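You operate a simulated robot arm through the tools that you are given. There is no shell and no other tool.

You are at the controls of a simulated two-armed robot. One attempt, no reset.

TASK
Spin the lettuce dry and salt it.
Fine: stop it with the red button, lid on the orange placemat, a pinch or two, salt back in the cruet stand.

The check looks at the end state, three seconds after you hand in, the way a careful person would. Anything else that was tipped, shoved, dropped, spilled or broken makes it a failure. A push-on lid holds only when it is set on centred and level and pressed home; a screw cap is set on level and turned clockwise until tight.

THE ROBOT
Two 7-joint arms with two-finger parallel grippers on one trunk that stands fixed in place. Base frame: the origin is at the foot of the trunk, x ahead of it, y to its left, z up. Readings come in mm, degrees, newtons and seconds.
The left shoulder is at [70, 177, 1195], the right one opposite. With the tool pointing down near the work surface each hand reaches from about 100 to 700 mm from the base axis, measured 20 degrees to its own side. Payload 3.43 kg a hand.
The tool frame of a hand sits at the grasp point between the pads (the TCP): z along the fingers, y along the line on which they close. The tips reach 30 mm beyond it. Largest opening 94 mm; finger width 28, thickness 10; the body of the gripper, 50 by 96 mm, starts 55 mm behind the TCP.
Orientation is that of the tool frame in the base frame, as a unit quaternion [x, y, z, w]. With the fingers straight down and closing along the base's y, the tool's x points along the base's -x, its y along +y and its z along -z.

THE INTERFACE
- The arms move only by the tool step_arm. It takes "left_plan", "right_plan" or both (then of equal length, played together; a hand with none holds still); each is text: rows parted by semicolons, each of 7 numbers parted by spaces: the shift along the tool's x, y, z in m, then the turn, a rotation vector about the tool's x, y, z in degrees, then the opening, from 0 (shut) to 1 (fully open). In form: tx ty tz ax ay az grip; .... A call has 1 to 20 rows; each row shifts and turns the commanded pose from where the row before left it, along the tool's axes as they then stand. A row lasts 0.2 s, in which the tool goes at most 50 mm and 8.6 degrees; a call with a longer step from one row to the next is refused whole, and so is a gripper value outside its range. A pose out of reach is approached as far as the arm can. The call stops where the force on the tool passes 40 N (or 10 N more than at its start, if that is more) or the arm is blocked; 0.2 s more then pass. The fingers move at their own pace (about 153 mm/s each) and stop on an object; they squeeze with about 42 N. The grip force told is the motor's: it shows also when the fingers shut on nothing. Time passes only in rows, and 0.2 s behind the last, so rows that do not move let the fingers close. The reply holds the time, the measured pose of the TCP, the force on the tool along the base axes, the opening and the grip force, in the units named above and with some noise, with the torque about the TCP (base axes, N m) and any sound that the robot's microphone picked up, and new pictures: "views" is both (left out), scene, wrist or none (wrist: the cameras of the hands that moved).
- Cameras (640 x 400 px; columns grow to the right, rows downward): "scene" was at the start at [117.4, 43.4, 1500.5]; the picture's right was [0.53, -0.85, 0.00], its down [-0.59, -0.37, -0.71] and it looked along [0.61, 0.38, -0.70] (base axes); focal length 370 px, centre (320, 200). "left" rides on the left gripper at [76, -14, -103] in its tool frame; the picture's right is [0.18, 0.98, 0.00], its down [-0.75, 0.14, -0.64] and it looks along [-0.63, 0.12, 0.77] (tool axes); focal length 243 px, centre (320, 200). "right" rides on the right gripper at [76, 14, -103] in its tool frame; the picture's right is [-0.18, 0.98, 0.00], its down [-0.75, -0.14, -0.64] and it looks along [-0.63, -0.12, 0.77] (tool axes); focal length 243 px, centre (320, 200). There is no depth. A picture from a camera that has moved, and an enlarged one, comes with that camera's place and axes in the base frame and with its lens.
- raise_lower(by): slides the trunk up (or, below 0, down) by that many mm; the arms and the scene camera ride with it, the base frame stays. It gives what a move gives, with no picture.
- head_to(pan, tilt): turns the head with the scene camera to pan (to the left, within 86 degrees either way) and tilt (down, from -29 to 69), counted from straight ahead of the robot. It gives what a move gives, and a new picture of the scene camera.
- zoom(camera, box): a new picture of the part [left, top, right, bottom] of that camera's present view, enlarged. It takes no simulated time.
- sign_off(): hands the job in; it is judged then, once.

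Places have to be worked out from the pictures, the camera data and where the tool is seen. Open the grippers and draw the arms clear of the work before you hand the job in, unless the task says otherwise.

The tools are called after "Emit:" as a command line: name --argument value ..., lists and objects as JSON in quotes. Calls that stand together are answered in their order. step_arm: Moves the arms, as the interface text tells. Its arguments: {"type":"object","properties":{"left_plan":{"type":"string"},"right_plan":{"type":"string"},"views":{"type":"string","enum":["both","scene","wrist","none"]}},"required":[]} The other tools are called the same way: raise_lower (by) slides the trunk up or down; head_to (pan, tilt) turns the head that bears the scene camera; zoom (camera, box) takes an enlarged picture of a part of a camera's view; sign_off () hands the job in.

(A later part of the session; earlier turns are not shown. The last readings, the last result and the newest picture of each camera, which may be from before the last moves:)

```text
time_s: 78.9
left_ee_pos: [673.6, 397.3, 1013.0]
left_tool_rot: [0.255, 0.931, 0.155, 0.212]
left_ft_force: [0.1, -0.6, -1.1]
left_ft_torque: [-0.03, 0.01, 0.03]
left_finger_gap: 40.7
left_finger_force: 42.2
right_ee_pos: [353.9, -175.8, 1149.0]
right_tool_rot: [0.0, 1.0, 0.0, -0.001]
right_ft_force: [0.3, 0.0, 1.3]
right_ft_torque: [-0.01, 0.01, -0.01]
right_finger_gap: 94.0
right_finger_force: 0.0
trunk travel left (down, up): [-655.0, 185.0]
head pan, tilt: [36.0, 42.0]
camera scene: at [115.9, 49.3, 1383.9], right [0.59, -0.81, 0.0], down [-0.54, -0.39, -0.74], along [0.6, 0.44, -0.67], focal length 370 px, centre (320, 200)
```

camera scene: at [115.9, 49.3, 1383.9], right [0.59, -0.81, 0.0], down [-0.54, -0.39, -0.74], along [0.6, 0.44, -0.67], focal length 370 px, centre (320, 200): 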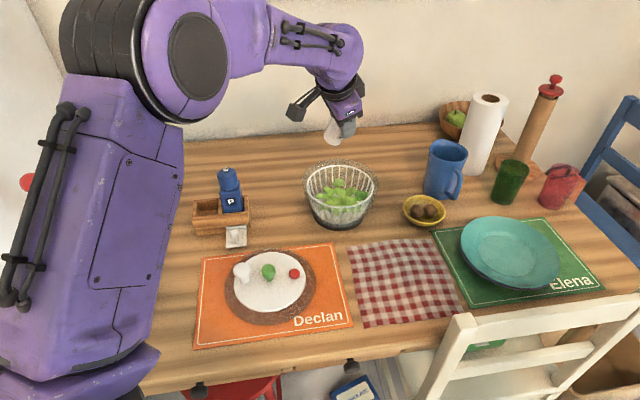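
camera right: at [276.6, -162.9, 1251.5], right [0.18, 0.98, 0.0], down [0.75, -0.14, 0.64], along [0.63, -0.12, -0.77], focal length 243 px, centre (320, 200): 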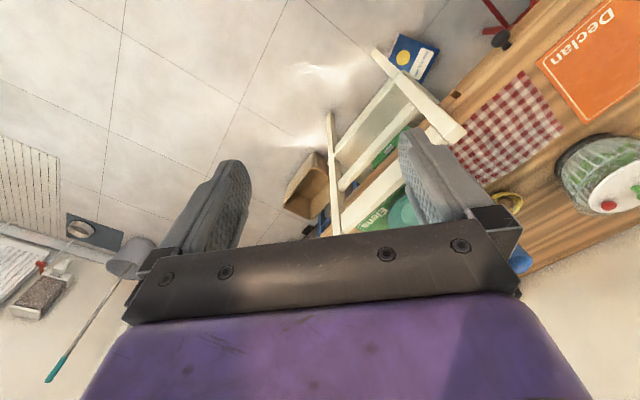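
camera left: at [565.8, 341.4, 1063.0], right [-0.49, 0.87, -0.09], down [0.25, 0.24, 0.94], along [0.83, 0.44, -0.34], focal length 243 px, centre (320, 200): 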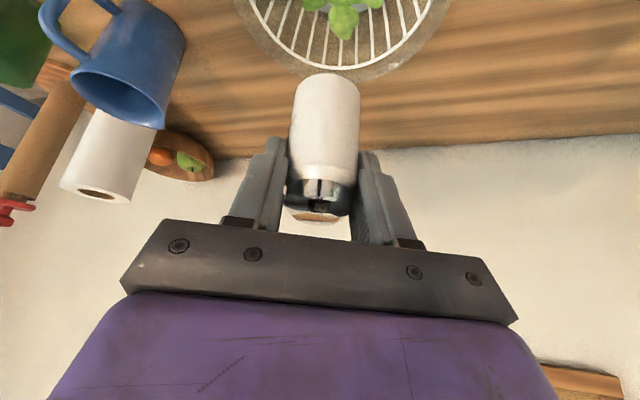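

The roll works (51° so far). I'll continue.

Emit:
step_arm --left_plan "0 0 0 0 0 8.5 0.3; 0 0 0 0 0 8.5 0.3; 0 0 0 0 0 8.5 0.3; 0 0 0 0 0 8.5 0.3; 0 0 0 0 0 8.5 0.3; 0 0 0 0 0 8.5 0.3; 0 0 0 0 0 8.5 0.3; 0 0 0 0 0 0 0.3" --views "scene"

```text
time_s: 80.7
left_ee_pos: [674.0, 399.5, 1012.7]
left_tool_rot: [0.682, 0.682, 0.24, 0.109]
left_ft_force: [-0.4, 0.5, -1.4]
left_ft_torque: [-0.03, 0.04, 0.01]
left_finger_gap: 40.2
left_finger_force: 42.0
right_ee_pos: [353.3, -176.3, 1147.6]
right_tool_rot: [0.0, 1.0, 0.0, -0.001]
right_ft_force: [-0.3, 0.2, 0.2]
right_ft_torque: [0.02, 0.02, 0.01]
right_finger_gap: 94.4
right_finger_force: 0.2
trunk travel left (down, up): [-655.0, 185.0]
head pan, tilt: [36.0, 42.0]
camera scene: at [115.8, 49.4, 1383.9], right [0.59, -0.81, 0.0], down [-0.54, -0.39, -0.74], along [0.6, 0.44, -0.67], focal length 370 px, centre (320, 200)
```

scene: 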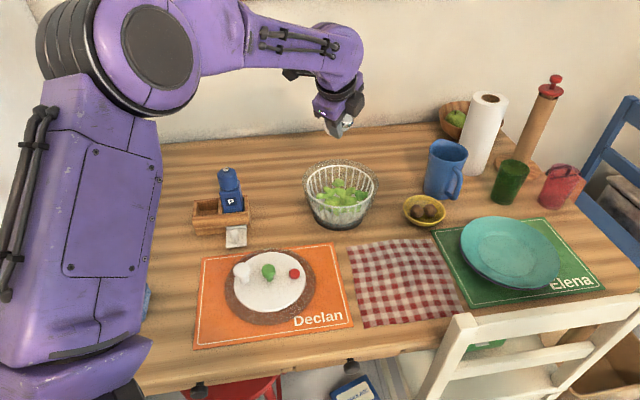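

The arm follows without trouble and the elbow stays high and clear. I'll complete the roll.

Emit:
step_arm --left_plan "0 0 0 0 0 8.5 0.3; 0 0 0 0 0 8.5 0.3; 0 0 0 0 0 8.5 0.3; 0 0 0 0 0 8.5 0.3; 0 0 0 0 0 8.5 0.3; 0 0 0 0 0 8.5 0.3; 0 0 0 0 0 8.5 0.3; 0 0 0 0 0 8.5 0.3; 0 0 0 0 0 0 0.3" --views "both"

Emit:
zoom --camera "scene" --box '[280, 60, 400, 240]'

```text
time_s: 82.7
left_ee_pos: [672.8, 398.1, 1012.5]
left_tool_rot: [0.947, 0.184, 0.259, -0.045]
left_ft_force: [0.5, 0.0, -2.1]
left_ft_torque: [-0.02, 0.01, 0.01]
left_finger_gap: 40.0
left_finger_force: 41.8
right_ee_pos: [352.8, -175.9, 1148.4]
right_tool_rot: [0.001, 1.0, 0.0, -0.001]
right_ft_force: [0.7, -0.8, 0.1]
right_ft_torque: [0.02, -0.01, -0.03]
right_finger_gap: 93.9
right_finger_force: 0.1
trunk travel left (down, up): [-655.0, 185.0]
head pan, tilt: [36.0, 42.0]
camera scene: at [115.9, 49.4, 1383.9], right [0.59, -0.81, 0.0], down [-0.54, -0.39, -0.74], along [0.6, 0.44, -0.67], focal length 370 px, centre (320, 200)
camera left: at [679.5, 418.5, 1138.4], right [0.51, -0.85, 0.1], down [-0.85, -0.49, 0.17], along [-0.1, -0.18, -0.98], focal length 243 px, centre (320, 200)
```

scene: 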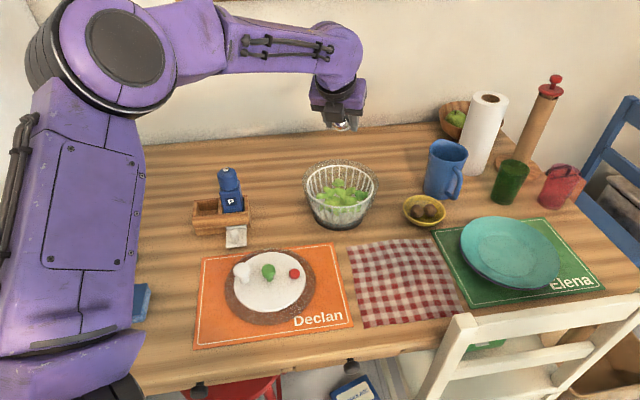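
left: 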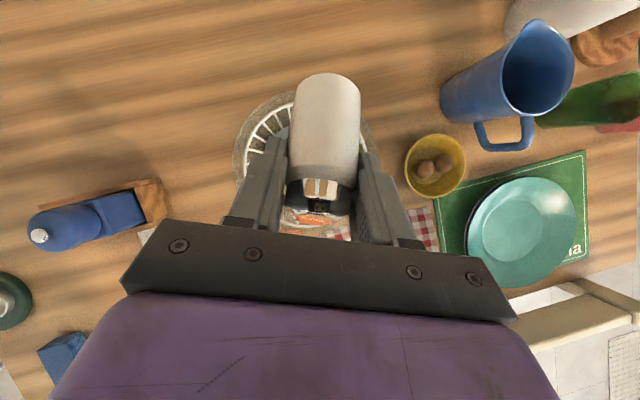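

```text
2.22 times, centred on (340, 150) of scene
camera zoom: at [115.9, 49.4, 1383.9], right [0.59, -0.81, 0.0], down [-0.54, -0.39, -0.74], along [0.6, 0.44, -0.67], focal length 821 px, centre (276, 311)
```

zoom: 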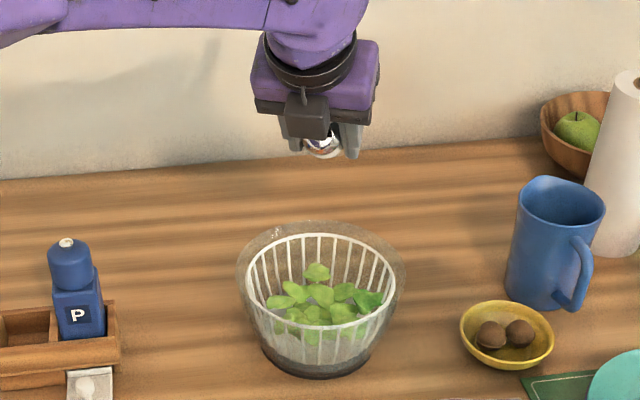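

The roll is complete and the salt tilts only 60°. Looking straight down, the bowl is centred below. I'll lower 40 mm and then pitch the hand up step by step to bring the salt past horizontal, checking for grains.

Emit:
step_arm --left_plan "-0.0203 0 0.0344 0 0 0 0.3; 0 0 0 0 8 0 0.3; 0 0 0 0 8 0 0.3; 0 0 0 0 8 0 0.3; 0 0 0 0 8 0 0.3; 0 0 0 0 0 0 0.3" --views "both"

Emit:
zoom --camera "scene" --box '[280, 80, 400, 240]'

```text
time_s: 84.1
left_ee_pos: [671.4, 404.9, 970.2]
left_tool_rot: [0.838, 0.171, 0.509, -0.091]
left_ft_force: [0.1, -0.3, -1.3]
left_ft_torque: [0.01, 0.04, -0.02]
left_finger_gap: 40.1
left_finger_force: 42.3
right_ee_pos: [353.2, -174.3, 1148.3]
right_tool_rot: [0.0, 1.0, 0.001, 0.0]
right_ft_force: [0.7, 0.1, 0.4]
right_ft_torque: [-0.01, 0.04, -0.02]
right_finger_gap: 94.0
right_finger_force: 0.1
trunk travel left (down, up): [-655.0, 185.0]
head pan, tilt: [36.0, 42.0]
camera scene: at [115.5, 50.7, 1384.0], right [0.59, -0.81, 0.0], down [-0.54, -0.39, -0.74], along [0.6, 0.44, -0.67], focal length 370 px, centre (320, 200)
camera left: at [612.8, 398.6, 1084.8], right [0.45, -0.87, 0.18], down [-0.79, -0.49, -0.37], along [0.41, 0.02, -0.91], focal length 243 px, centre (320, 200)
```

scene: 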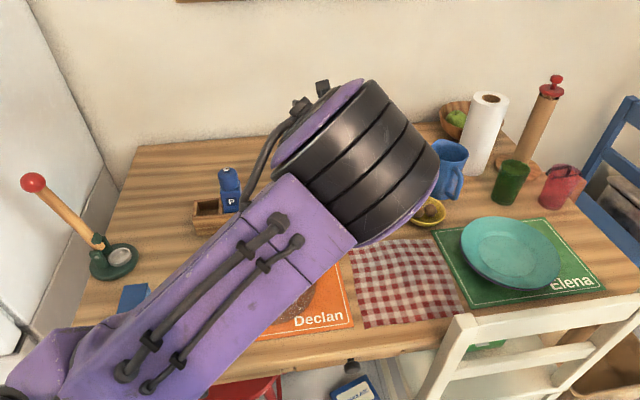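
left: 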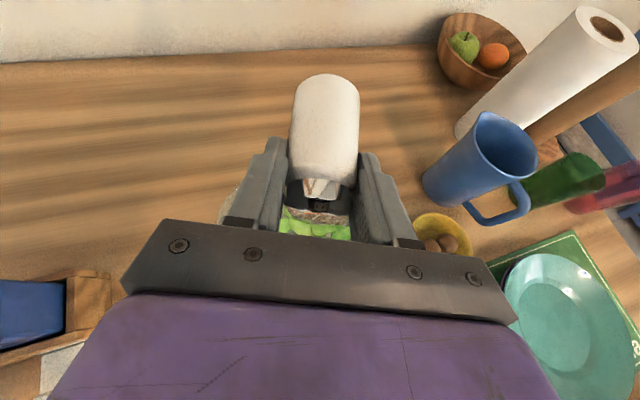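

```text
2.50 times, centred on (340, 160) of scene
camera zoom: at [115.5, 50.7, 1384.0], right [0.59, -0.81, 0.0], down [-0.54, -0.39, -0.74], along [0.6, 0.44, -0.67], focal length 924 px, centre (270, 300)
```

zoom: 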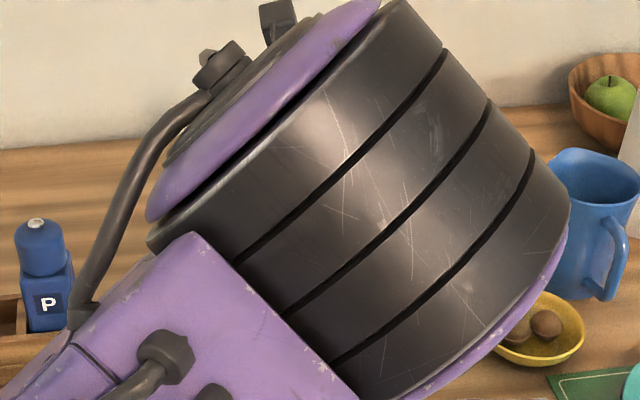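

The arm reconfigured its elbow inward (high up, clear of things), which blocks the head camera. The salt is at 92° tilt over the bowl. I'll turn the right hand about its axis so its camera can watch the bowl.

Emit:
step_arm --right_plan "0 0 0 0 0 -8 1; 0 0 0 0 0 -8 1; 0 0 0 0 0 -8 1; 0 0 0 0 0 -8 1; 0 0 0 0 0 -8 1" --views "wrist"

Emit:
zoom --camera "left" --box '[260, 150, 380, 250]'

```text
time_s: 85.3
left_ee_pos: [669.3, 401.8, 970.2]
left_tool_rot: [0.838, 0.17, 0.509, -0.094]
left_ft_force: [0.0, 0.3, -0.7]
left_ft_torque: [-0.02, 0.01, -0.01]
left_finger_gap: 40.2
left_finger_force: 42.1
right_ee_pos: [352.8, -176.2, 1148.3]
right_tool_rot: [-0.069, 0.998, 0.0, -0.001]
right_ft_force: [1.0, -0.4, 0.3]
right_ft_torque: [-0.01, 0.0, -0.01]
right_finger_gap: 93.9
right_finger_force: 0.1
right hand out of reach, approached as far as the arm can: row 2, 3, 4, 5
trunk travel left (down, up): [-655.0, 185.0]
head pan, tilt: [36.0, 42.0]
camera right: at [276.5, -171.3, 1251.0], right [0.05, 1.0, 0.0], down [0.77, -0.04, 0.64], along [0.64, -0.03, -0.77], focal length 243 px, centre (320, 200)
```

right: 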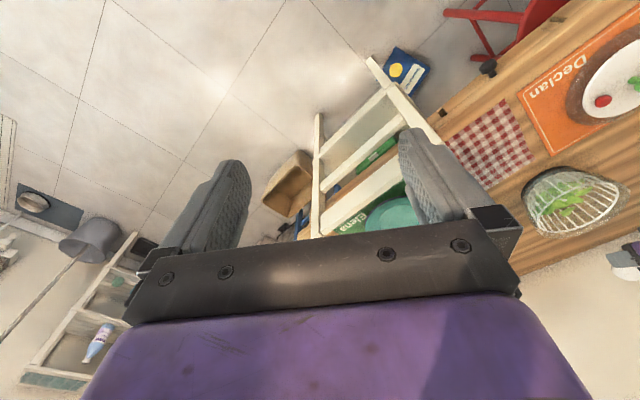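

```text
4.00 times, centred on (320, 200) of left
camera zoom: at [613.5, 397.1, 1084.8], right [0.45, -0.87, 0.18], down [-0.79, -0.48, -0.37], along [0.41, 0.02, -0.91], focal length 970 px, centre (320, 200)
```

zoom: 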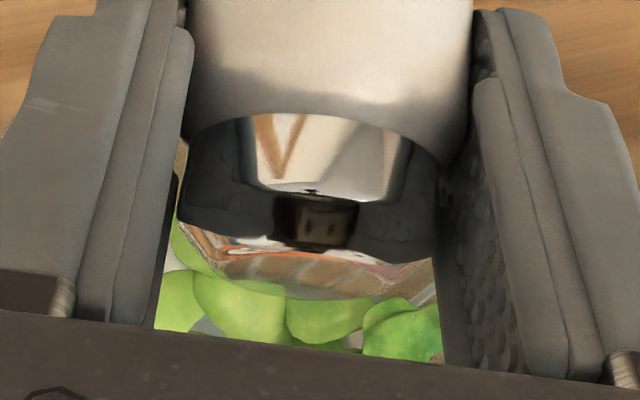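

The right camera sees bowl and salt, and the wrist view shows lettuce right beneath the cap. I'll tilt further, to about 116°, and look for grains.

Emit:
step_arm --left_plan "0 0 0 0 8 0 0.3; 0 0 0 0 8 0 0.3; 0 0 0 0 8 0 0.3" --views "wrist"

Emit:
zoom --camera "right" --box '[510, 150, 640, 290]'

Emit:
zoom --camera "left" --box '[260, 150, 380, 250]'

```text
time_s: 86.1
left_ee_pos: [673.0, 397.3, 972.5]
left_tool_rot: [0.713, 0.141, 0.675, -0.127]
left_ft_force: [-0.3, -0.2, -1.2]
left_ft_torque: [-0.04, 0.01, -0.02]
left_finger_gap: 40.1
left_finger_force: 42.2
right_ee_pos: [353.2, -175.9, 1147.6]
right_tool_rot: [-0.069, 0.998, 0.0, -0.002]
right_ft_force: [-1.5, -0.1, 0.1]
right_ft_torque: [0.02, 0.01, -0.02]
right_finger_gap: 93.8
right_finger_force: 0.1
trunk travel left (down, up): [-655.0, 185.0]
head pan, tilt: [36.0, 42.0]
camera left: at [577.1, 375.3, 1054.0], right [0.37, -0.91, 0.19], down [-0.58, -0.39, -0.71], along [0.72, 0.15, -0.67], focal length 243 px, centre (320, 200)
```

left: 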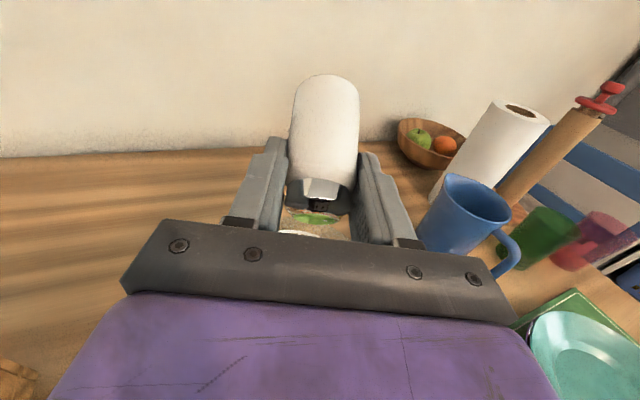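

```text
2.86 times, centred on (575, 220) of right
camera zoom: at [277.0, -171.0, 1251.0], right [0.05, 1.0, 0.0], down [0.77, -0.04, 0.64], along [0.64, -0.03, -0.77], focal length 693 px, centre (-409, 143)
```

zoom: 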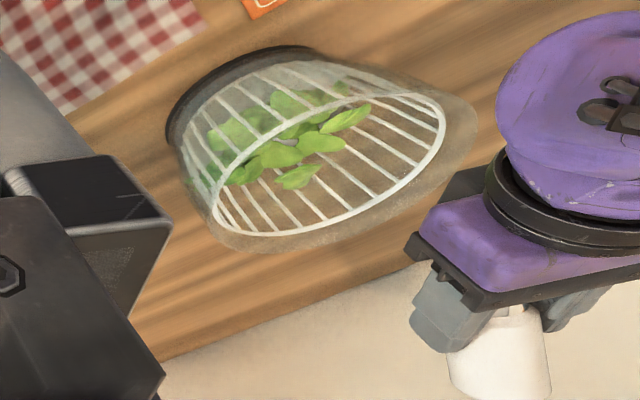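

```text
4.00 times, centred on (320, 200) of left
camera zoom: at [577.1, 375.3, 1054.0], right [0.37, -0.91, 0.19], down [-0.58, -0.39, -0.71], along [0.72, 0.15, -0.67], focal length 970 px, centre (320, 200)
```

zoom: 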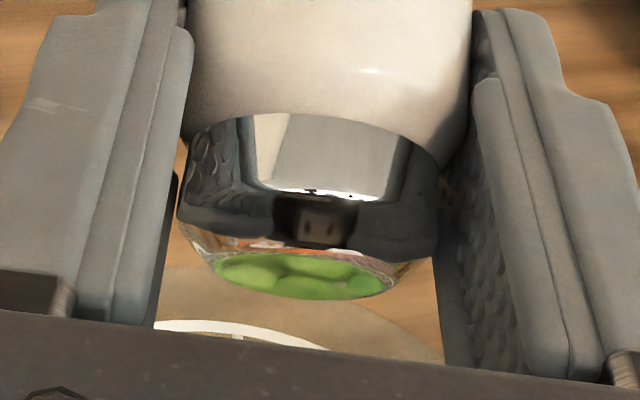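

At about 116° no grains are visible; the cap's mirror face shows the lettuce right below it. I'll tilt to about 140° and look again.

Emit:
step_arm --left_plan "0 0 0 0 8 0 0.3; 0 0 0 0 8 0 0.3; 0 0 0 0 8 0 0.3" --views "wrist"

Emit:
zoom --camera "right" --box '[510, 150, 640, 290]'

Emit:
zoom --camera "left" --box '[260, 150, 380, 250]'

```text
time_s: 86.9
left_ee_pos: [680.9, 425.6, 972.9]
left_tool_rot: [0.559, 0.112, 0.808, -0.15]
left_ft_force: [0.7, -0.1, -1.6]
left_ft_torque: [0.01, 0.0, 0.01]
left_finger_gap: 40.0
left_finger_force: 42.1
left hand out of reach, approached as far as the arm can: row 2, 3
right_ee_pos: [354.0, -174.5, 1147.1]
right_tool_rot: [-0.07, 0.998, -0.001, -0.001]
right_ft_force: [0.2, 0.6, 0.1]
right_ft_torque: [0.02, 0.01, 0.0]
right_finger_gap: 94.3
right_finger_force: 0.1
trunk travel left (down, up): [-655.0, 185.0]
head pan, tilt: [36.0, 42.0]
camera left: at [561.5, 393.9, 1007.7], right [0.3, -0.94, 0.19], down [-0.26, -0.27, -0.93], along [0.92, 0.23, -0.32], focal length 243 px, centre (320, 200)
```

left: 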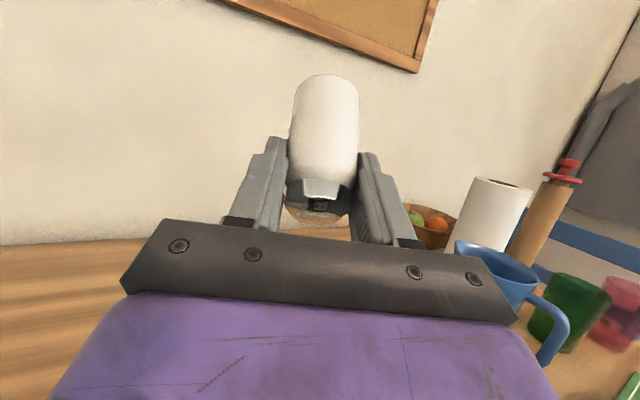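

```text
2.86 times, centred on (575, 220) of right
camera zoom: at [277.4, -170.3, 1251.0], right [0.05, 1.0, 0.0], down [0.77, -0.04, 0.64], along [0.64, -0.03, -0.77], focal length 693 px, centre (-409, 143)
```

zoom: 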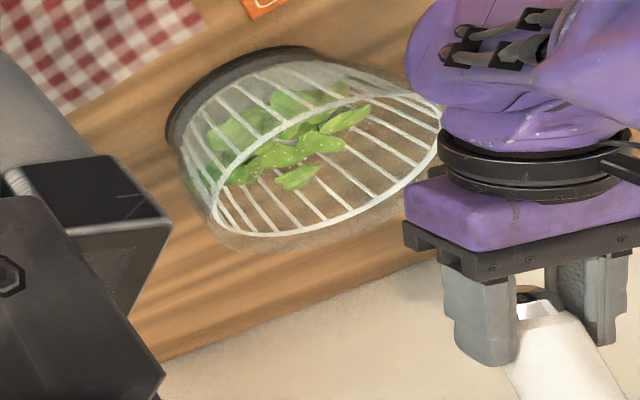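

```text
4.00 times, centred on (320, 200) of left
camera zoom: at [561.5, 393.9, 1007.7], right [0.3, -0.94, 0.19], down [-0.26, -0.27, -0.93], along [0.92, 0.23, -0.32], focal length 970 px, centre (320, 200)
```

zoom: 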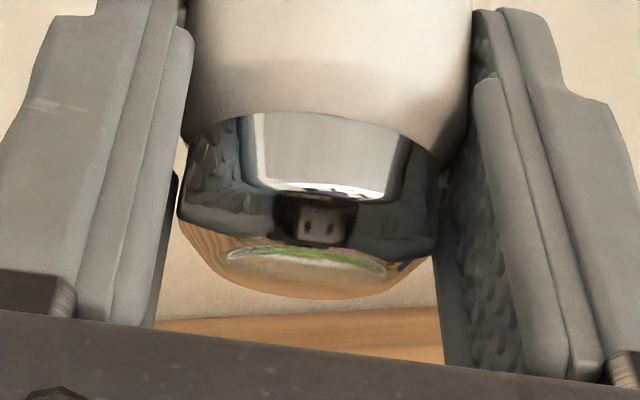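

Fine white specks of salt now show on the lettuce. The arm hit a reach limit and drifted about 28 mm, still over the bowl. I'll tip back right away.

Emit:
step_arm --left_plan "0 0 0 0 -8.5 0 0.3; 0 0 0 0 -8.5 0 0.3; 0 0 0 0 -8.5 0 0.3; 0 0 0 0 -8.5 0 0.3; 0 0 0 0 -8.5 0 0.3; 0 0 0 0 0 0 0.3" --views "wrist"

Emit:
zoom --camera "right" --box '[530, 150, 620, 240]'

Emit:
zoom --camera "left" --box '[260, 150, 380, 250]'

```text
time_s: 88.3
left_ee_pos: [679.7, 424.6, 972.5]
left_tool_rot: [0.814, 0.159, 0.55, -0.1]
left_ft_force: [0.5, 0.3, -1.2]
left_ft_torque: [-0.01, 0.03, -0.03]
left_finger_gap: 40.3
left_finger_force: 42.5
right_ee_pos: [352.9, -175.9, 1146.8]
right_tool_rot: [-0.07, 0.998, 0.0, 0.0]
right_ft_force: [-0.7, 0.1, 0.3]
right_ft_torque: [0.01, 0.03, 0.03]
right_finger_gap: 94.0
right_finger_force: 0.0
trunk travel left (down, up): [-655.0, 185.0]
head pan, tilt: [36.0, 42.0]
camera left: at [612.6, 414.8, 1081.2], right [0.43, -0.88, 0.18], down [-0.76, -0.46, -0.46], along [0.49, 0.06, -0.87], focal length 243 px, centre (320, 200)
```

left: 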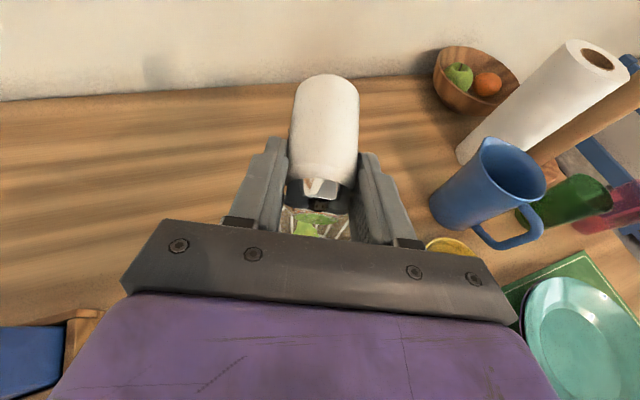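

```text
4.44 times, centred on (575, 195) of right
camera zoom: at [276.7, -171.2, 1251.0], right [0.05, 1.0, 0.0], down [0.77, -0.04, 0.64], along [0.64, -0.03, -0.77], focal length 1078 px, centre (-813, 222)
```

zoom: 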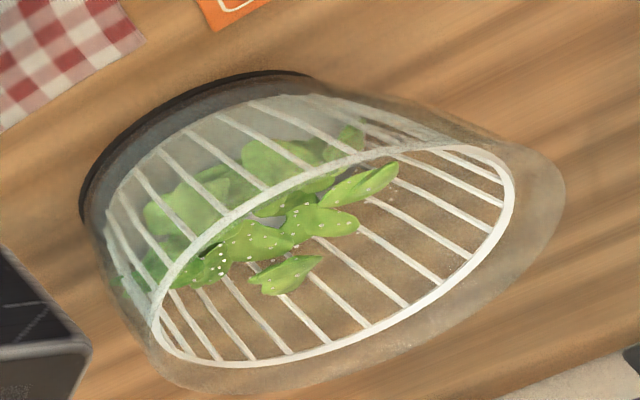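

```text
4.00 times, centred on (320, 200) of left
camera zoom: at [612.6, 414.8, 1081.2], right [0.43, -0.88, 0.18], down [-0.76, -0.46, -0.46], along [0.49, 0.06, -0.87], focal length 970 px, centre (320, 200)
```

zoom: 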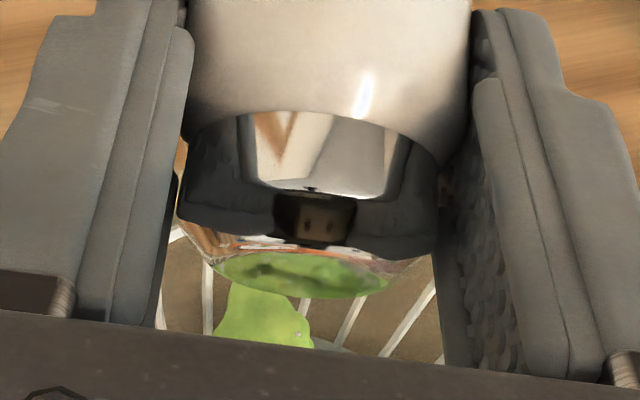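

About 25–30 specks lie on the leaves, a fair pinch. I'll tip the salt further back so nothing more can come out, then inspect.

Emit:
step_arm --left_plan "0 0 0 0 -8 0 0.3; 0 0 0 0 -8 0 0.3; 0 0 0 0 -8 0 0.3; 0 0 0 0 -8 0 0.3; 0 0 0 0 -6 0 0.3; 0 0 0 0 0 0 0.3" --views "both"

Emit:
zoom --camera "right" --box '[540, 165, 610, 225]'

Emit:
zoom --camera "left" --box '[220, 60, 420, 230]'

```text
time_s: 89.7
left_ee_pos: [679.9, 425.8, 973.3]
left_tool_rot: [0.948, 0.184, 0.256, -0.044]
left_ft_force: [0.5, -0.4, -0.8]
left_ft_torque: [-0.01, 0.04, 0.0]
left_finger_gap: 40.4
left_finger_force: 42.1
right_ee_pos: [352.3, -174.7, 1148.1]
right_tool_rot: [-0.069, 0.998, 0.0, 0.0]
right_ft_force: [-0.1, -0.6, 0.1]
right_ft_torque: [0.0, -0.01, 0.0]
right_finger_gap: 94.2
right_finger_force: 0.1
trunk travel left (down, up): [-655.0, 185.0]
head pan, tilt: [36.0, 42.0]
camera scene: at [115.5, 49.7, 1384.0], right [0.59, -0.81, 0.0], down [-0.54, -0.39, -0.74], along [0.6, 0.44, -0.67], focal length 370 px, centre (320, 200)
camera left: at [687.8, 445.4, 1100.0], right [0.51, -0.85, 0.1], down [-0.85, -0.49, 0.18], along [-0.1, -0.18, -0.98], focal length 243 px, centre (320, 200)
```

scene: 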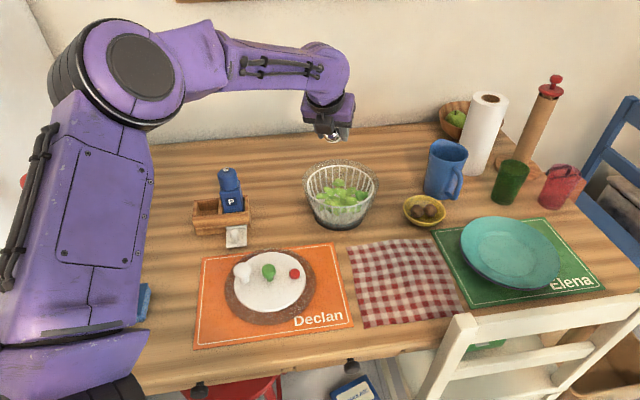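
left: 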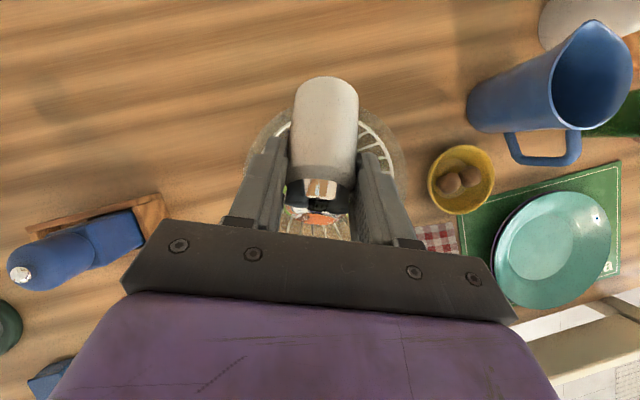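

```text
6.67 times, centred on (575, 195) of right
camera zoom: at [276.1, -170.8, 1251.2], right [0.05, 1.0, 0.0], down [0.77, -0.04, 0.64], along [0.64, -0.03, -0.77], focal length 1618 px, centre (-1380, 233)
```

zoom: 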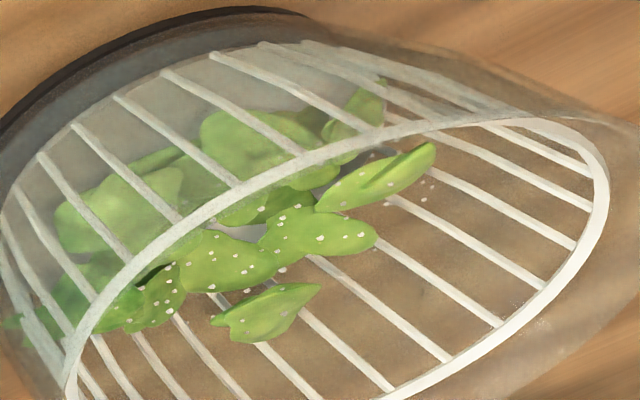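

```text
2.35 times, centred on (320, 145) of left
camera zoom: at [687.8, 445.4, 1100.0], right [0.51, -0.85, 0.1], down [-0.85, -0.49, 0.18], along [-0.1, -0.18, -0.98], focal length 571 px, centre (320, 329)
```

zoom: 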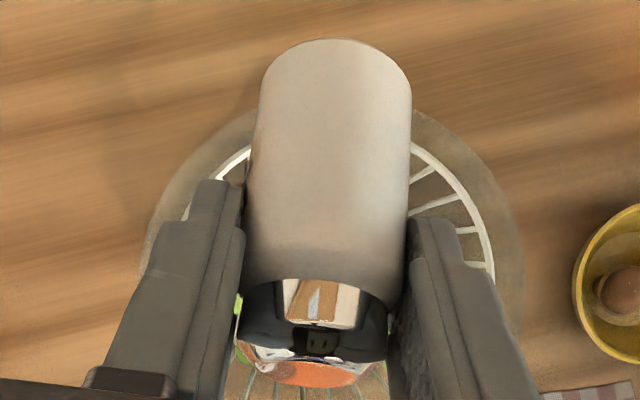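

The salt sits on the leaves and the head camera sees again. I'll check the bowl and the table around it for stray grains.

Emit:
zoom --camera "scene" --box '[295, 150, 390, 235]'

Emit:
zoom --camera "scene" --box '[315, 165, 375, 215]'

```text
4.71 times, centred on (342, 192) of scene
camera zoom: at [115.5, 49.7, 1384.0], right [0.59, -0.81, 0.0], down [-0.54, -0.39, -0.74], along [0.6, 0.44, -0.67], focal length 1739 px, centre (214, 235)
```

zoom: 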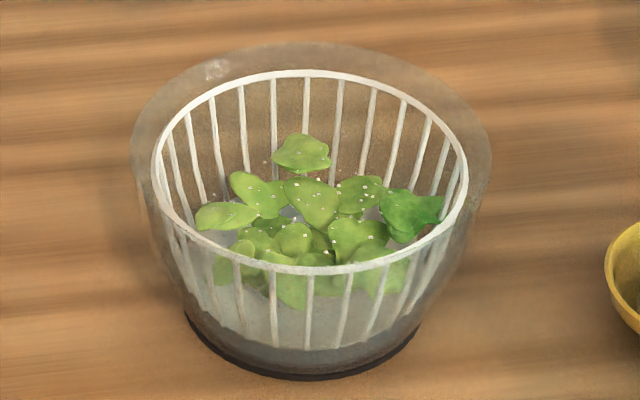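

```text
8.00 times, centred on (345, 190) of scene
camera zoom: at [115.5, 49.7, 1384.0], right [0.59, -0.81, 0.0], down [-0.54, -0.39, -0.74], along [0.6, 0.44, -0.67], focal length 2956 px, centre (120, 280)
```

zoom: 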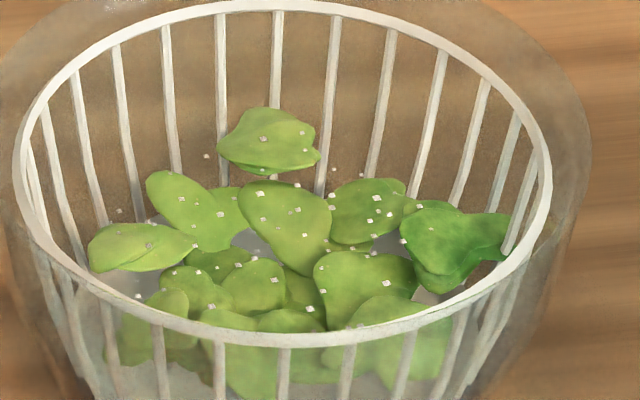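

A light pinch of salt lies on the lettuce inside the basket, with nothing on the table. I'll raise a bit and roll the hand back to bring the salt upright.

Emit:
step_arm --left_plan "0.0203 0 -0.0344 0 0 0 0.3; 0 0 0 0 0 -8.5 0.3; 0 0 0 0 0 -8.5 0.3; 0 0 0 0 0 -8.5 0.3; 0 0 0 0 0 -8.5 0.3; 0 0 0 0 0 -8.5 0.3; 0 0 0 0 0 -8.5 0.3; 0 0 0 0 0 -8.5 0.3; 0 0 0 0 0 -8.5 0.3; 0 0 0 0 0 -8.5 0.3; 0 0 0 0 0 -8.5 0.3" --views "scene"

Emit:
step_arm --left_plan "0 0 0 0 0 -8.5 0.3; 0 0 0 0 0 -8.5 0.3; 0 0 0 0 0 -8.5 0.3; 0 0 0 0 0 -8.5 0.3; 0 0 0 0 0 -8.5 0.3; 0 0 0 0 0 -8.5 0.3; 0 0 0 0 0 -8.5 0.3; 0 0 0 0 0 -8.5 0.3; 0 0 0 0 0 -8.5 0.3; 0 0 0 0 0 -8.5 0.3; 0 0 0 0 0 -8.5 0.3; 0 0 0 0 0 0 0.3" --views "both"

```text
time_s: 92.1
left_ee_pos: [680.5, 426.7, 1013.6]
left_tool_rot: [0.573, 0.777, 0.218, 0.141]
left_ft_force: [0.4, -0.4, -1.4]
left_ft_torque: [0.01, -0.01, 0.0]
left_finger_gap: 40.0
left_finger_force: 41.9
right_ee_pos: [353.0, -175.6, 1147.5]
right_tool_rot: [-0.07, 0.998, 0.0, -0.001]
right_ft_force: [-0.3, -0.1, 0.0]
right_ft_torque: [0.0, 0.02, -0.01]
right_finger_gap: 94.1
right_finger_force: 0.0
trunk travel left (down, up): [-655.0, 185.0]
head pan, tilt: [36.0, 42.0]
camera scene: at [115.9, 49.3, 1383.9], right [0.59, -0.81, 0.0], down [-0.54, -0.39, -0.74], along [0.6, 0.44, -0.67], focal length 370 px, centre (320, 200)
```

scene: 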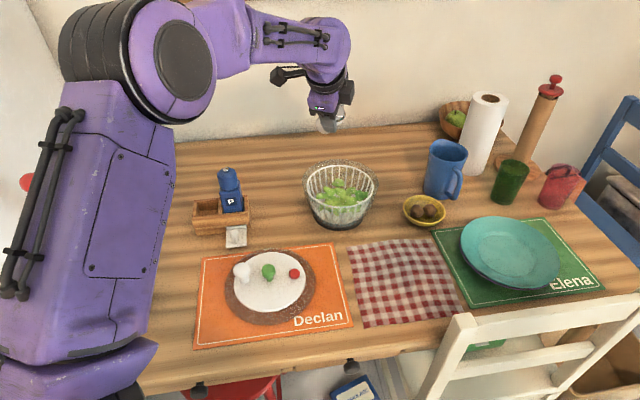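

```text
time_s: 94.7
left_ee_pos: [680.3, 425.7, 1014.0]
left_tool_rot: [-0.173, 0.95, 0.046, 0.254]
left_ft_force: [0.1, -0.5, -0.9]
left_ft_torque: [0.03, 0.03, -0.02]
left_finger_gap: 40.1
left_finger_force: 42.2
right_ee_pos: [352.2, -176.3, 1146.8]
right_tool_rot: [-0.069, 0.998, -0.001, -0.001]
right_ft_force: [0.3, 0.0, -0.4]
right_ft_torque: [0.0, 0.0, -0.01]
right_finger_gap: 94.2
right_finger_force: 0.0
trunk travel left (down, up): [-655.0, 185.0]
head pan, tilt: [36.0, 42.0]
camera scene: at [115.8, 49.5, 1383.9], right [0.59, -0.81, 0.0], down [-0.54, -0.39, -0.74], along [0.6, 0.44, -0.67], focal length 370 px, centre (320, 200)
camera left: at [575.2, 371.4, 1063.9], right [-0.49, 0.86, -0.09], down [0.26, 0.25, 0.93], along [0.83, 0.44, -0.35], focal length 243 px, centre (320, 200)
```

scene: 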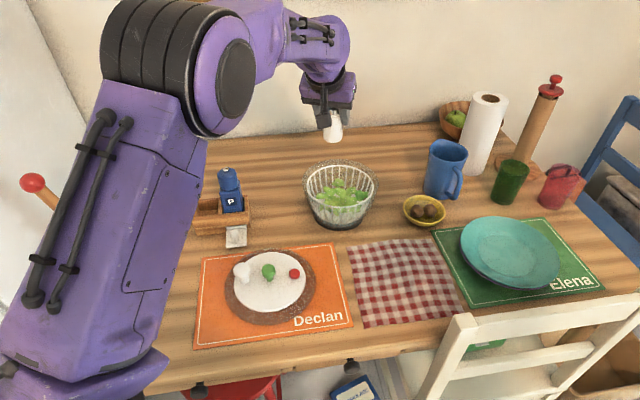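
left: 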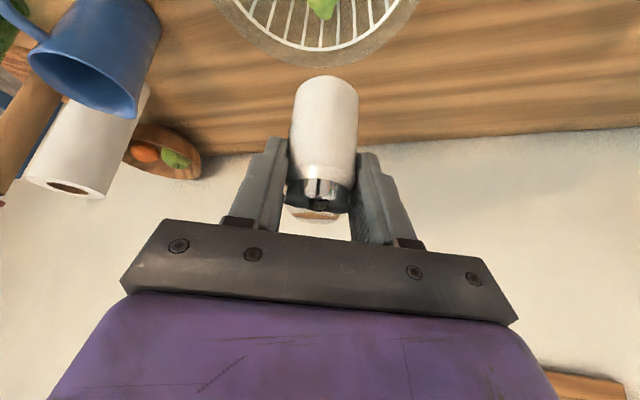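

The salt is upright again. I'll retrace toward the cruet stand: back to the midpoint, then turn about the vertical to the grasp yaw.

Emit:
step_arm --left_plan "0.0133 0.0296 -0.0156 0 0 0 0.3; 0.0133 0.0296 -0.0156 0 0 0 0.3; 0.0133 0.0296 -0.0156 0 0 0 0.3; 0.0133 0.0296 -0.0156 0 0 0 0.3; 0 0 0 4.1 0 7.1 0.3; 0 0 0 4.1 0 7.1 0.3; 0 0 0 4.1 0 7.1 0.3; 0 0 0 4.1 0 7.1 0.3; 0 0 0 4.1 0 7.1 0.3; 0 0 0 4.1 0 7.1 0.3; 0 0 0 4.1 0 7.1 0.3; 0 0 0 4.1 0 7.1 0.3; 0 0 0 0 0 0 0.3; 0 0 0 0 0 0 0.3" --views "both"

```text
time_s: 97.7
left_ee_pos: [565.6, 510.7, 1040.3]
left_tool_rot: [0.371, 0.892, -0.098, 0.238]
left_ft_force: [0.6, 0.4, -1.0]
left_ft_torque: [-0.01, 0.0, -0.04]
left_finger_gap: 40.4
left_finger_force: 41.9
right_ee_pos: [352.6, -173.6, 1147.7]
right_tool_rot: [-0.069, 0.998, 0.0, -0.001]
right_ft_force: [-0.5, 0.1, -0.4]
right_ft_torque: [-0.01, 0.05, 0.0]
right_finger_gap: 94.0
right_finger_force: 0.1
trunk travel left (down, up): [-655.0, 185.0]
head pan, tilt: [36.0, 42.0]
camera scene: at [115.8, 49.6, 1383.9], right [0.59, -0.81, 0.0], down [-0.54, -0.39, -0.74], along [0.6, 0.44, -0.67], focal length 370 px, centre (320, 200)
camera left: at [473.2, 583.6, 1090.8], right [0.58, 0.81, -0.09], down [0.33, -0.14, 0.93], along [0.74, -0.58, -0.35], focal length 243 px, centre (320, 200)
```

scene: 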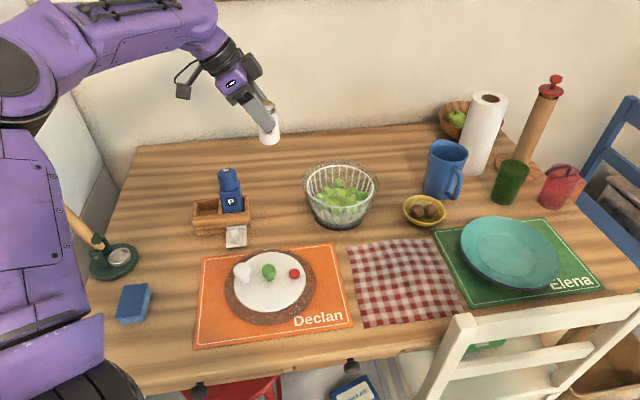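
left: 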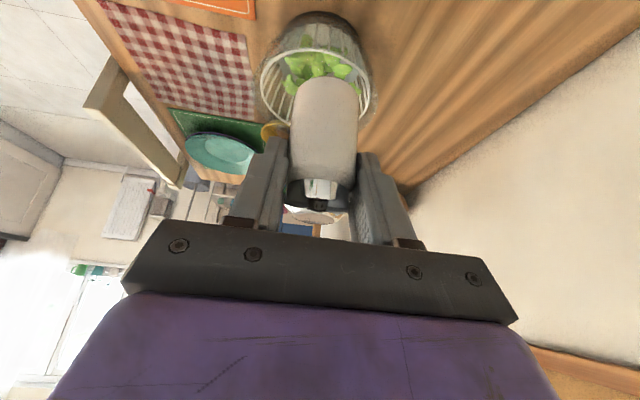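

The orientation matches the grasp pose. I'll move over the empty compartment, staying high.

Emit:
step_arm --left_plan "0.0333 0.0008 -0.0192 0 0 0 0.3; 0.0333 0.0008 -0.0192 0 0 0 0.3; 0.0333 0.0008 -0.0192 0 0 0 0.3; 0.0333 0.0008 -0.0192 0 0 0 0.3; 0 0 0 0 0 0 0.3; 0 0 0 0 0 0 0.3" --views "both"

Emit:
zoom --camera "left" --box '[220, 0, 420, 200]'

```text
time_s: 99.1
left_ee_pos: [455.9, 620.0, 1041.2]
left_tool_rot: [0.37, 0.892, -0.099, 0.239]
left_ft_force: [-0.4, -0.2, -1.1]
left_ft_torque: [-0.03, 0.0, -0.03]
left_finger_gap: 40.2
left_finger_force: 42.8
right_ee_pos: [353.4, -175.2, 1147.3]
right_tool_rot: [-0.07, 0.998, 0.001, 0.001]
right_ft_force: [0.4, 0.6, -0.3]
right_ft_torque: [0.0, 0.01, 0.01]
right_finger_gap: 94.0
right_finger_force: 0.1
trunk travel left (down, up): [-655.0, 185.0]
head pan, tilt: [36.0, 42.0]
camera scene: at [115.5, 49.9, 1384.0], right [0.59, -0.81, 0.0], down [-0.54, -0.39, -0.74], along [0.6, 0.44, -0.67], focal length 370 px, centre (320, 200)
camera left: at [362.6, 693.0, 1092.3], right [0.58, 0.81, -0.09], down [0.33, -0.14, 0.93], along [0.74, -0.57, -0.35], focal length 243 px, centre (320, 200)
```

scene: 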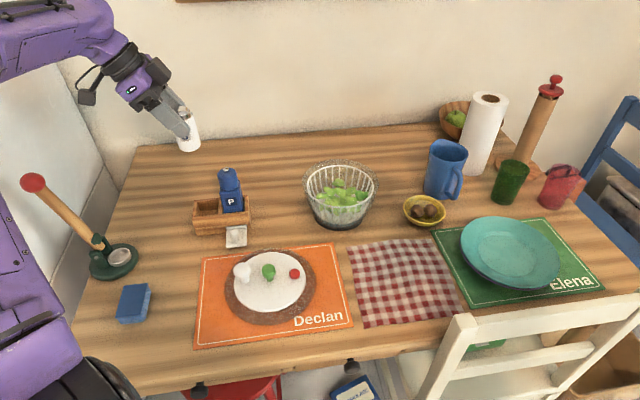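
left: 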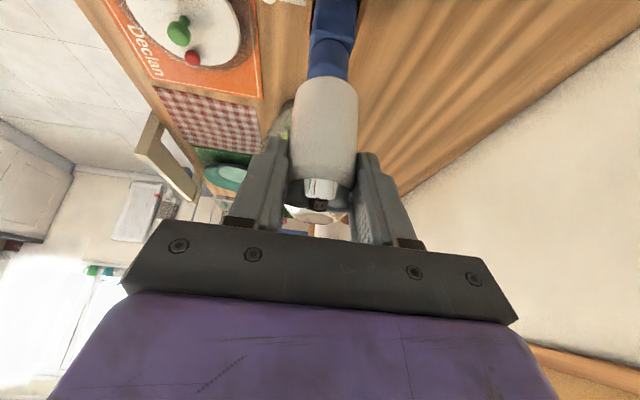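

```text
2.00 times, centred on (320, 100) of left
camera zoom: at [362.6, 693.0, 1092.3], right [0.58, 0.81, -0.09], down [0.33, -0.14, 0.93], along [0.74, -0.57, -0.35], focal length 485 px, centre (320, 400)
```

zoom: 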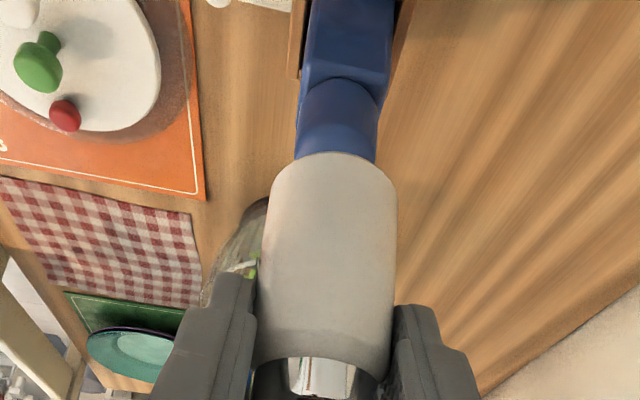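

I'm about 3.5 mm off toward the front and 1.5 mm short along the stand. I'll correct that and descend until the salt's bottom is just above the rails.

Emit:
step_arm --left_plan "-0.0013 0.0035 0.0008 0 0 0 0.3; 0.0217 0 0.0375 0 0 0 0.3; 0.0217 0 0.0375 0 0 0 0.3; 0.0166 0 0.0288 0 0 0 0.3; 0 0 0 0 0 0 0.3; 0 0 0 0 0 0 0.3" --views "both"

Emit:
zoom --camera "left" --box '[220, 0, 420, 200]'

Emit:
zoom --camera "scene" --box '[150, 120, 260, 260]'

```text
time_s: 100.5
left_ee_pos: [463.9, 621.2, 923.2]
left_tool_rot: [0.37, 0.893, -0.098, 0.238]
left_ft_force: [-0.1, 0.1, -0.5]
left_ft_torque: [0.01, 0.01, -0.02]
left_finger_gap: 40.4
left_finger_force: 41.9
right_ee_pos: [354.2, -176.1, 1147.1]
right_tool_rot: [-0.07, 0.998, -0.001, 0.0]
right_ft_force: [0.1, -0.1, -0.3]
right_ft_torque: [0.03, 0.0, 0.02]
right_finger_gap: 94.1
right_finger_force: 0.0
trunk travel left (down, up): [-655.0, 185.0]
head pan, tilt: [36.0, 42.0]
camera scene: at [115.9, 49.7, 1383.9], right [0.59, -0.81, 0.0], down [-0.54, -0.39, -0.74], along [0.6, 0.44, -0.67], focal length 370 px, centre (320, 200)
camera left: at [370.2, 694.3, 974.0], right [0.58, 0.81, -0.09], down [0.33, -0.14, 0.93], along [0.74, -0.57, -0.35], focal length 243 px, centre (320, 200)
```

scene: 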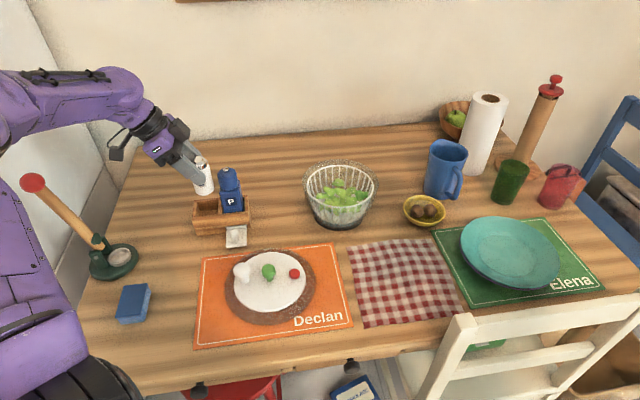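
left: 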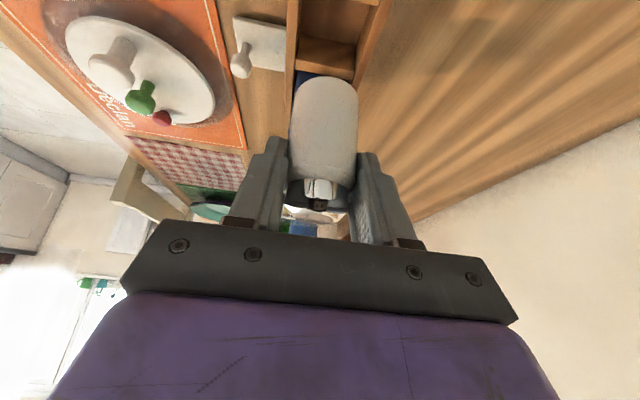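

```text
2.00 times, centred on (320, 100) of left
camera zoom: at [370.2, 694.3, 974.0], right [0.58, 0.81, -0.09], down [0.33, -0.14, 0.93], along [0.74, -0.57, -0.35], focal length 485 px, centre (320, 400)
```

zoom: 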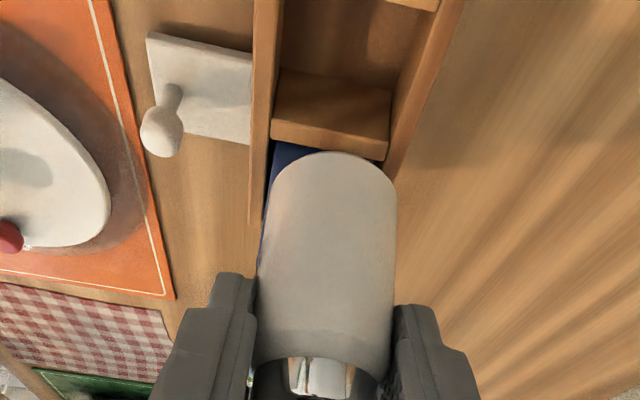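

```text
2.86 times, centred on (205, 190) of scene
camera zoom: at [115.9, 49.7, 1383.9], right [0.59, -0.81, 0.0], down [-0.54, -0.39, -0.74], along [0.6, 0.44, -0.67], focal length 1056 px, centre (649, 229)
```

zoom: 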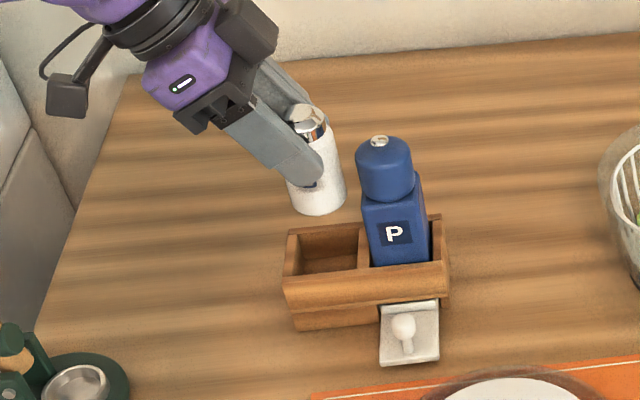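

The salt hangs above its empty compartment. By the readings I'm about 3 mm too far along the stand and 2.5 mm toward the back. I'll correct, lower a little and re-read.

Emit:
step_arm --left_plan "0.0026 -0.0025 -0.0015 0 0 0 0.3; 0.01 0 0.0173 0 0 0 0.3; 0 0 0 0 0 0 0.3; 0 0 0 0 0 0 0.3" --views "both"

Emit:
step_arm --left_plan "0 0 0 0 0 0 0.3; 0 0 0 0 0 0 0.3" --views "none"

Emit:
zoom --camera "left" --box '[220, 0, 420, 200]'

Emit:
zoom --camera "scene" --box '[160, 140, 260, 260]'

```text
time_s: 101.5
left_ee_pos: [459.1, 622.4, 903.2]
left_tool_rot: [0.37, 0.893, -0.098, 0.239]
left_ft_force: [-0.7, 0.2, -0.7]
left_ft_torque: [0.01, 0.01, -0.05]
left_finger_gap: 40.3
left_finger_force: 41.4
right_ee_pos: [353.2, -175.5, 1148.6]
right_tool_rot: [-0.069, 0.998, -0.001, 0.0]
right_ft_force: [1.0, -0.3, -0.4]
right_ft_torque: [0.0, -0.01, -0.04]
right_finger_gap: 94.1
right_finger_force: 0.0
trunk travel left (down, up): [-655.0, 185.0]
head pan, tilt: [36.0, 42.0]
camera scene: at [115.7, 49.6, 1383.9], right [0.59, -0.81, 0.0], down [-0.54, -0.39, -0.74], along [0.6, 0.44, -0.67], focal length 370 px, centre (320, 200)
camera left: at [366.6, 695.8, 953.9], right [0.58, 0.81, -0.09], down [0.33, -0.14, 0.93], along [0.74, -0.57, -0.35], focal length 243 px, centre (320, 200)
```

scene: 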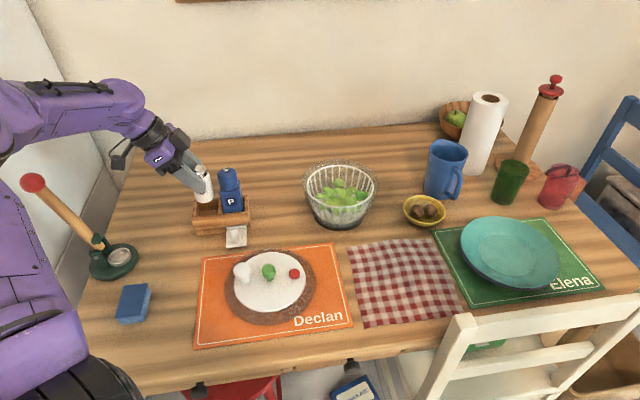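
left: 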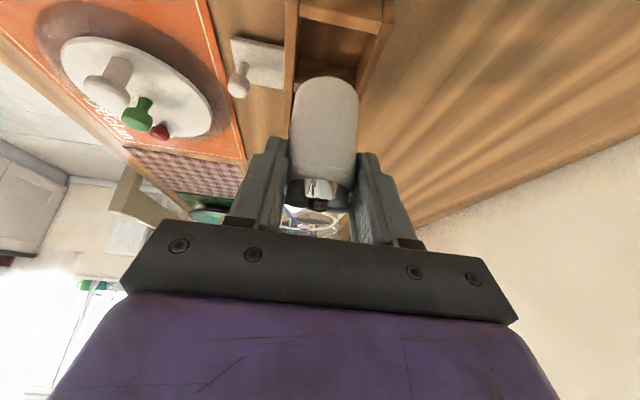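

```text
time_s: 102.1
left_ee_pos: [460.7, 622.9, 903.1]
left_tool_rot: [0.371, 0.892, -0.098, 0.239]
left_ft_force: [0.7, 0.8, -1.2]
left_ft_torque: [-0.01, 0.01, 0.03]
left_finger_gap: 40.1
left_finger_force: 42.1
right_ee_pos: [353.2, -175.7, 1147.6]
right_tool_rot: [-0.07, 0.998, 0.0, -0.001]
right_ft_force: [0.2, -0.6, 0.7]
right_ft_torque: [-0.02, -0.04, 0.01]
right_finger_gap: 93.9
right_finger_force: 0.0
trunk travel left (down, up): [-655.0, 185.0]
head pan, tilt: [36.0, 42.0]
```

```text
2.00 times, centred on (320, 100) of left
camera zoom: at [366.6, 695.9, 953.8], right [0.58, 0.81, -0.09], down [0.33, -0.14, 0.93], along [0.74, -0.57, -0.35], focal length 485 px, centre (320, 400)
```

zoom: 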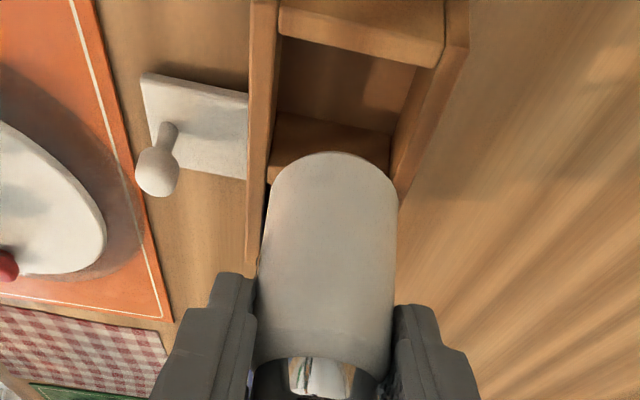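

```text
3.33 times, centred on (210, 200) of scene
camera zoom: at [115.8, 49.8, 1383.9], right [0.59, -0.81, 0.0], down [-0.54, -0.39, -0.74], along [0.6, 0.44, -0.67], focal length 1232 px, centre (687, 200)
```

zoom: 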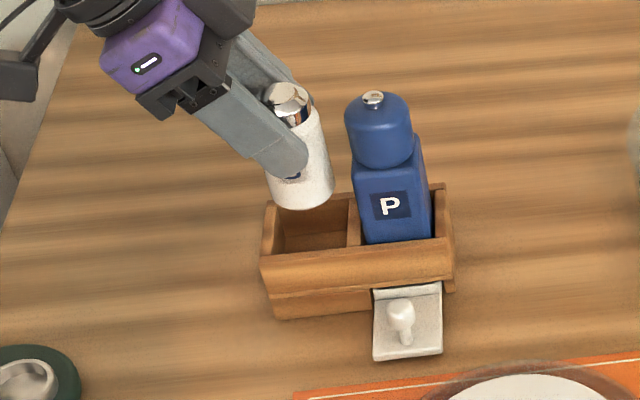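

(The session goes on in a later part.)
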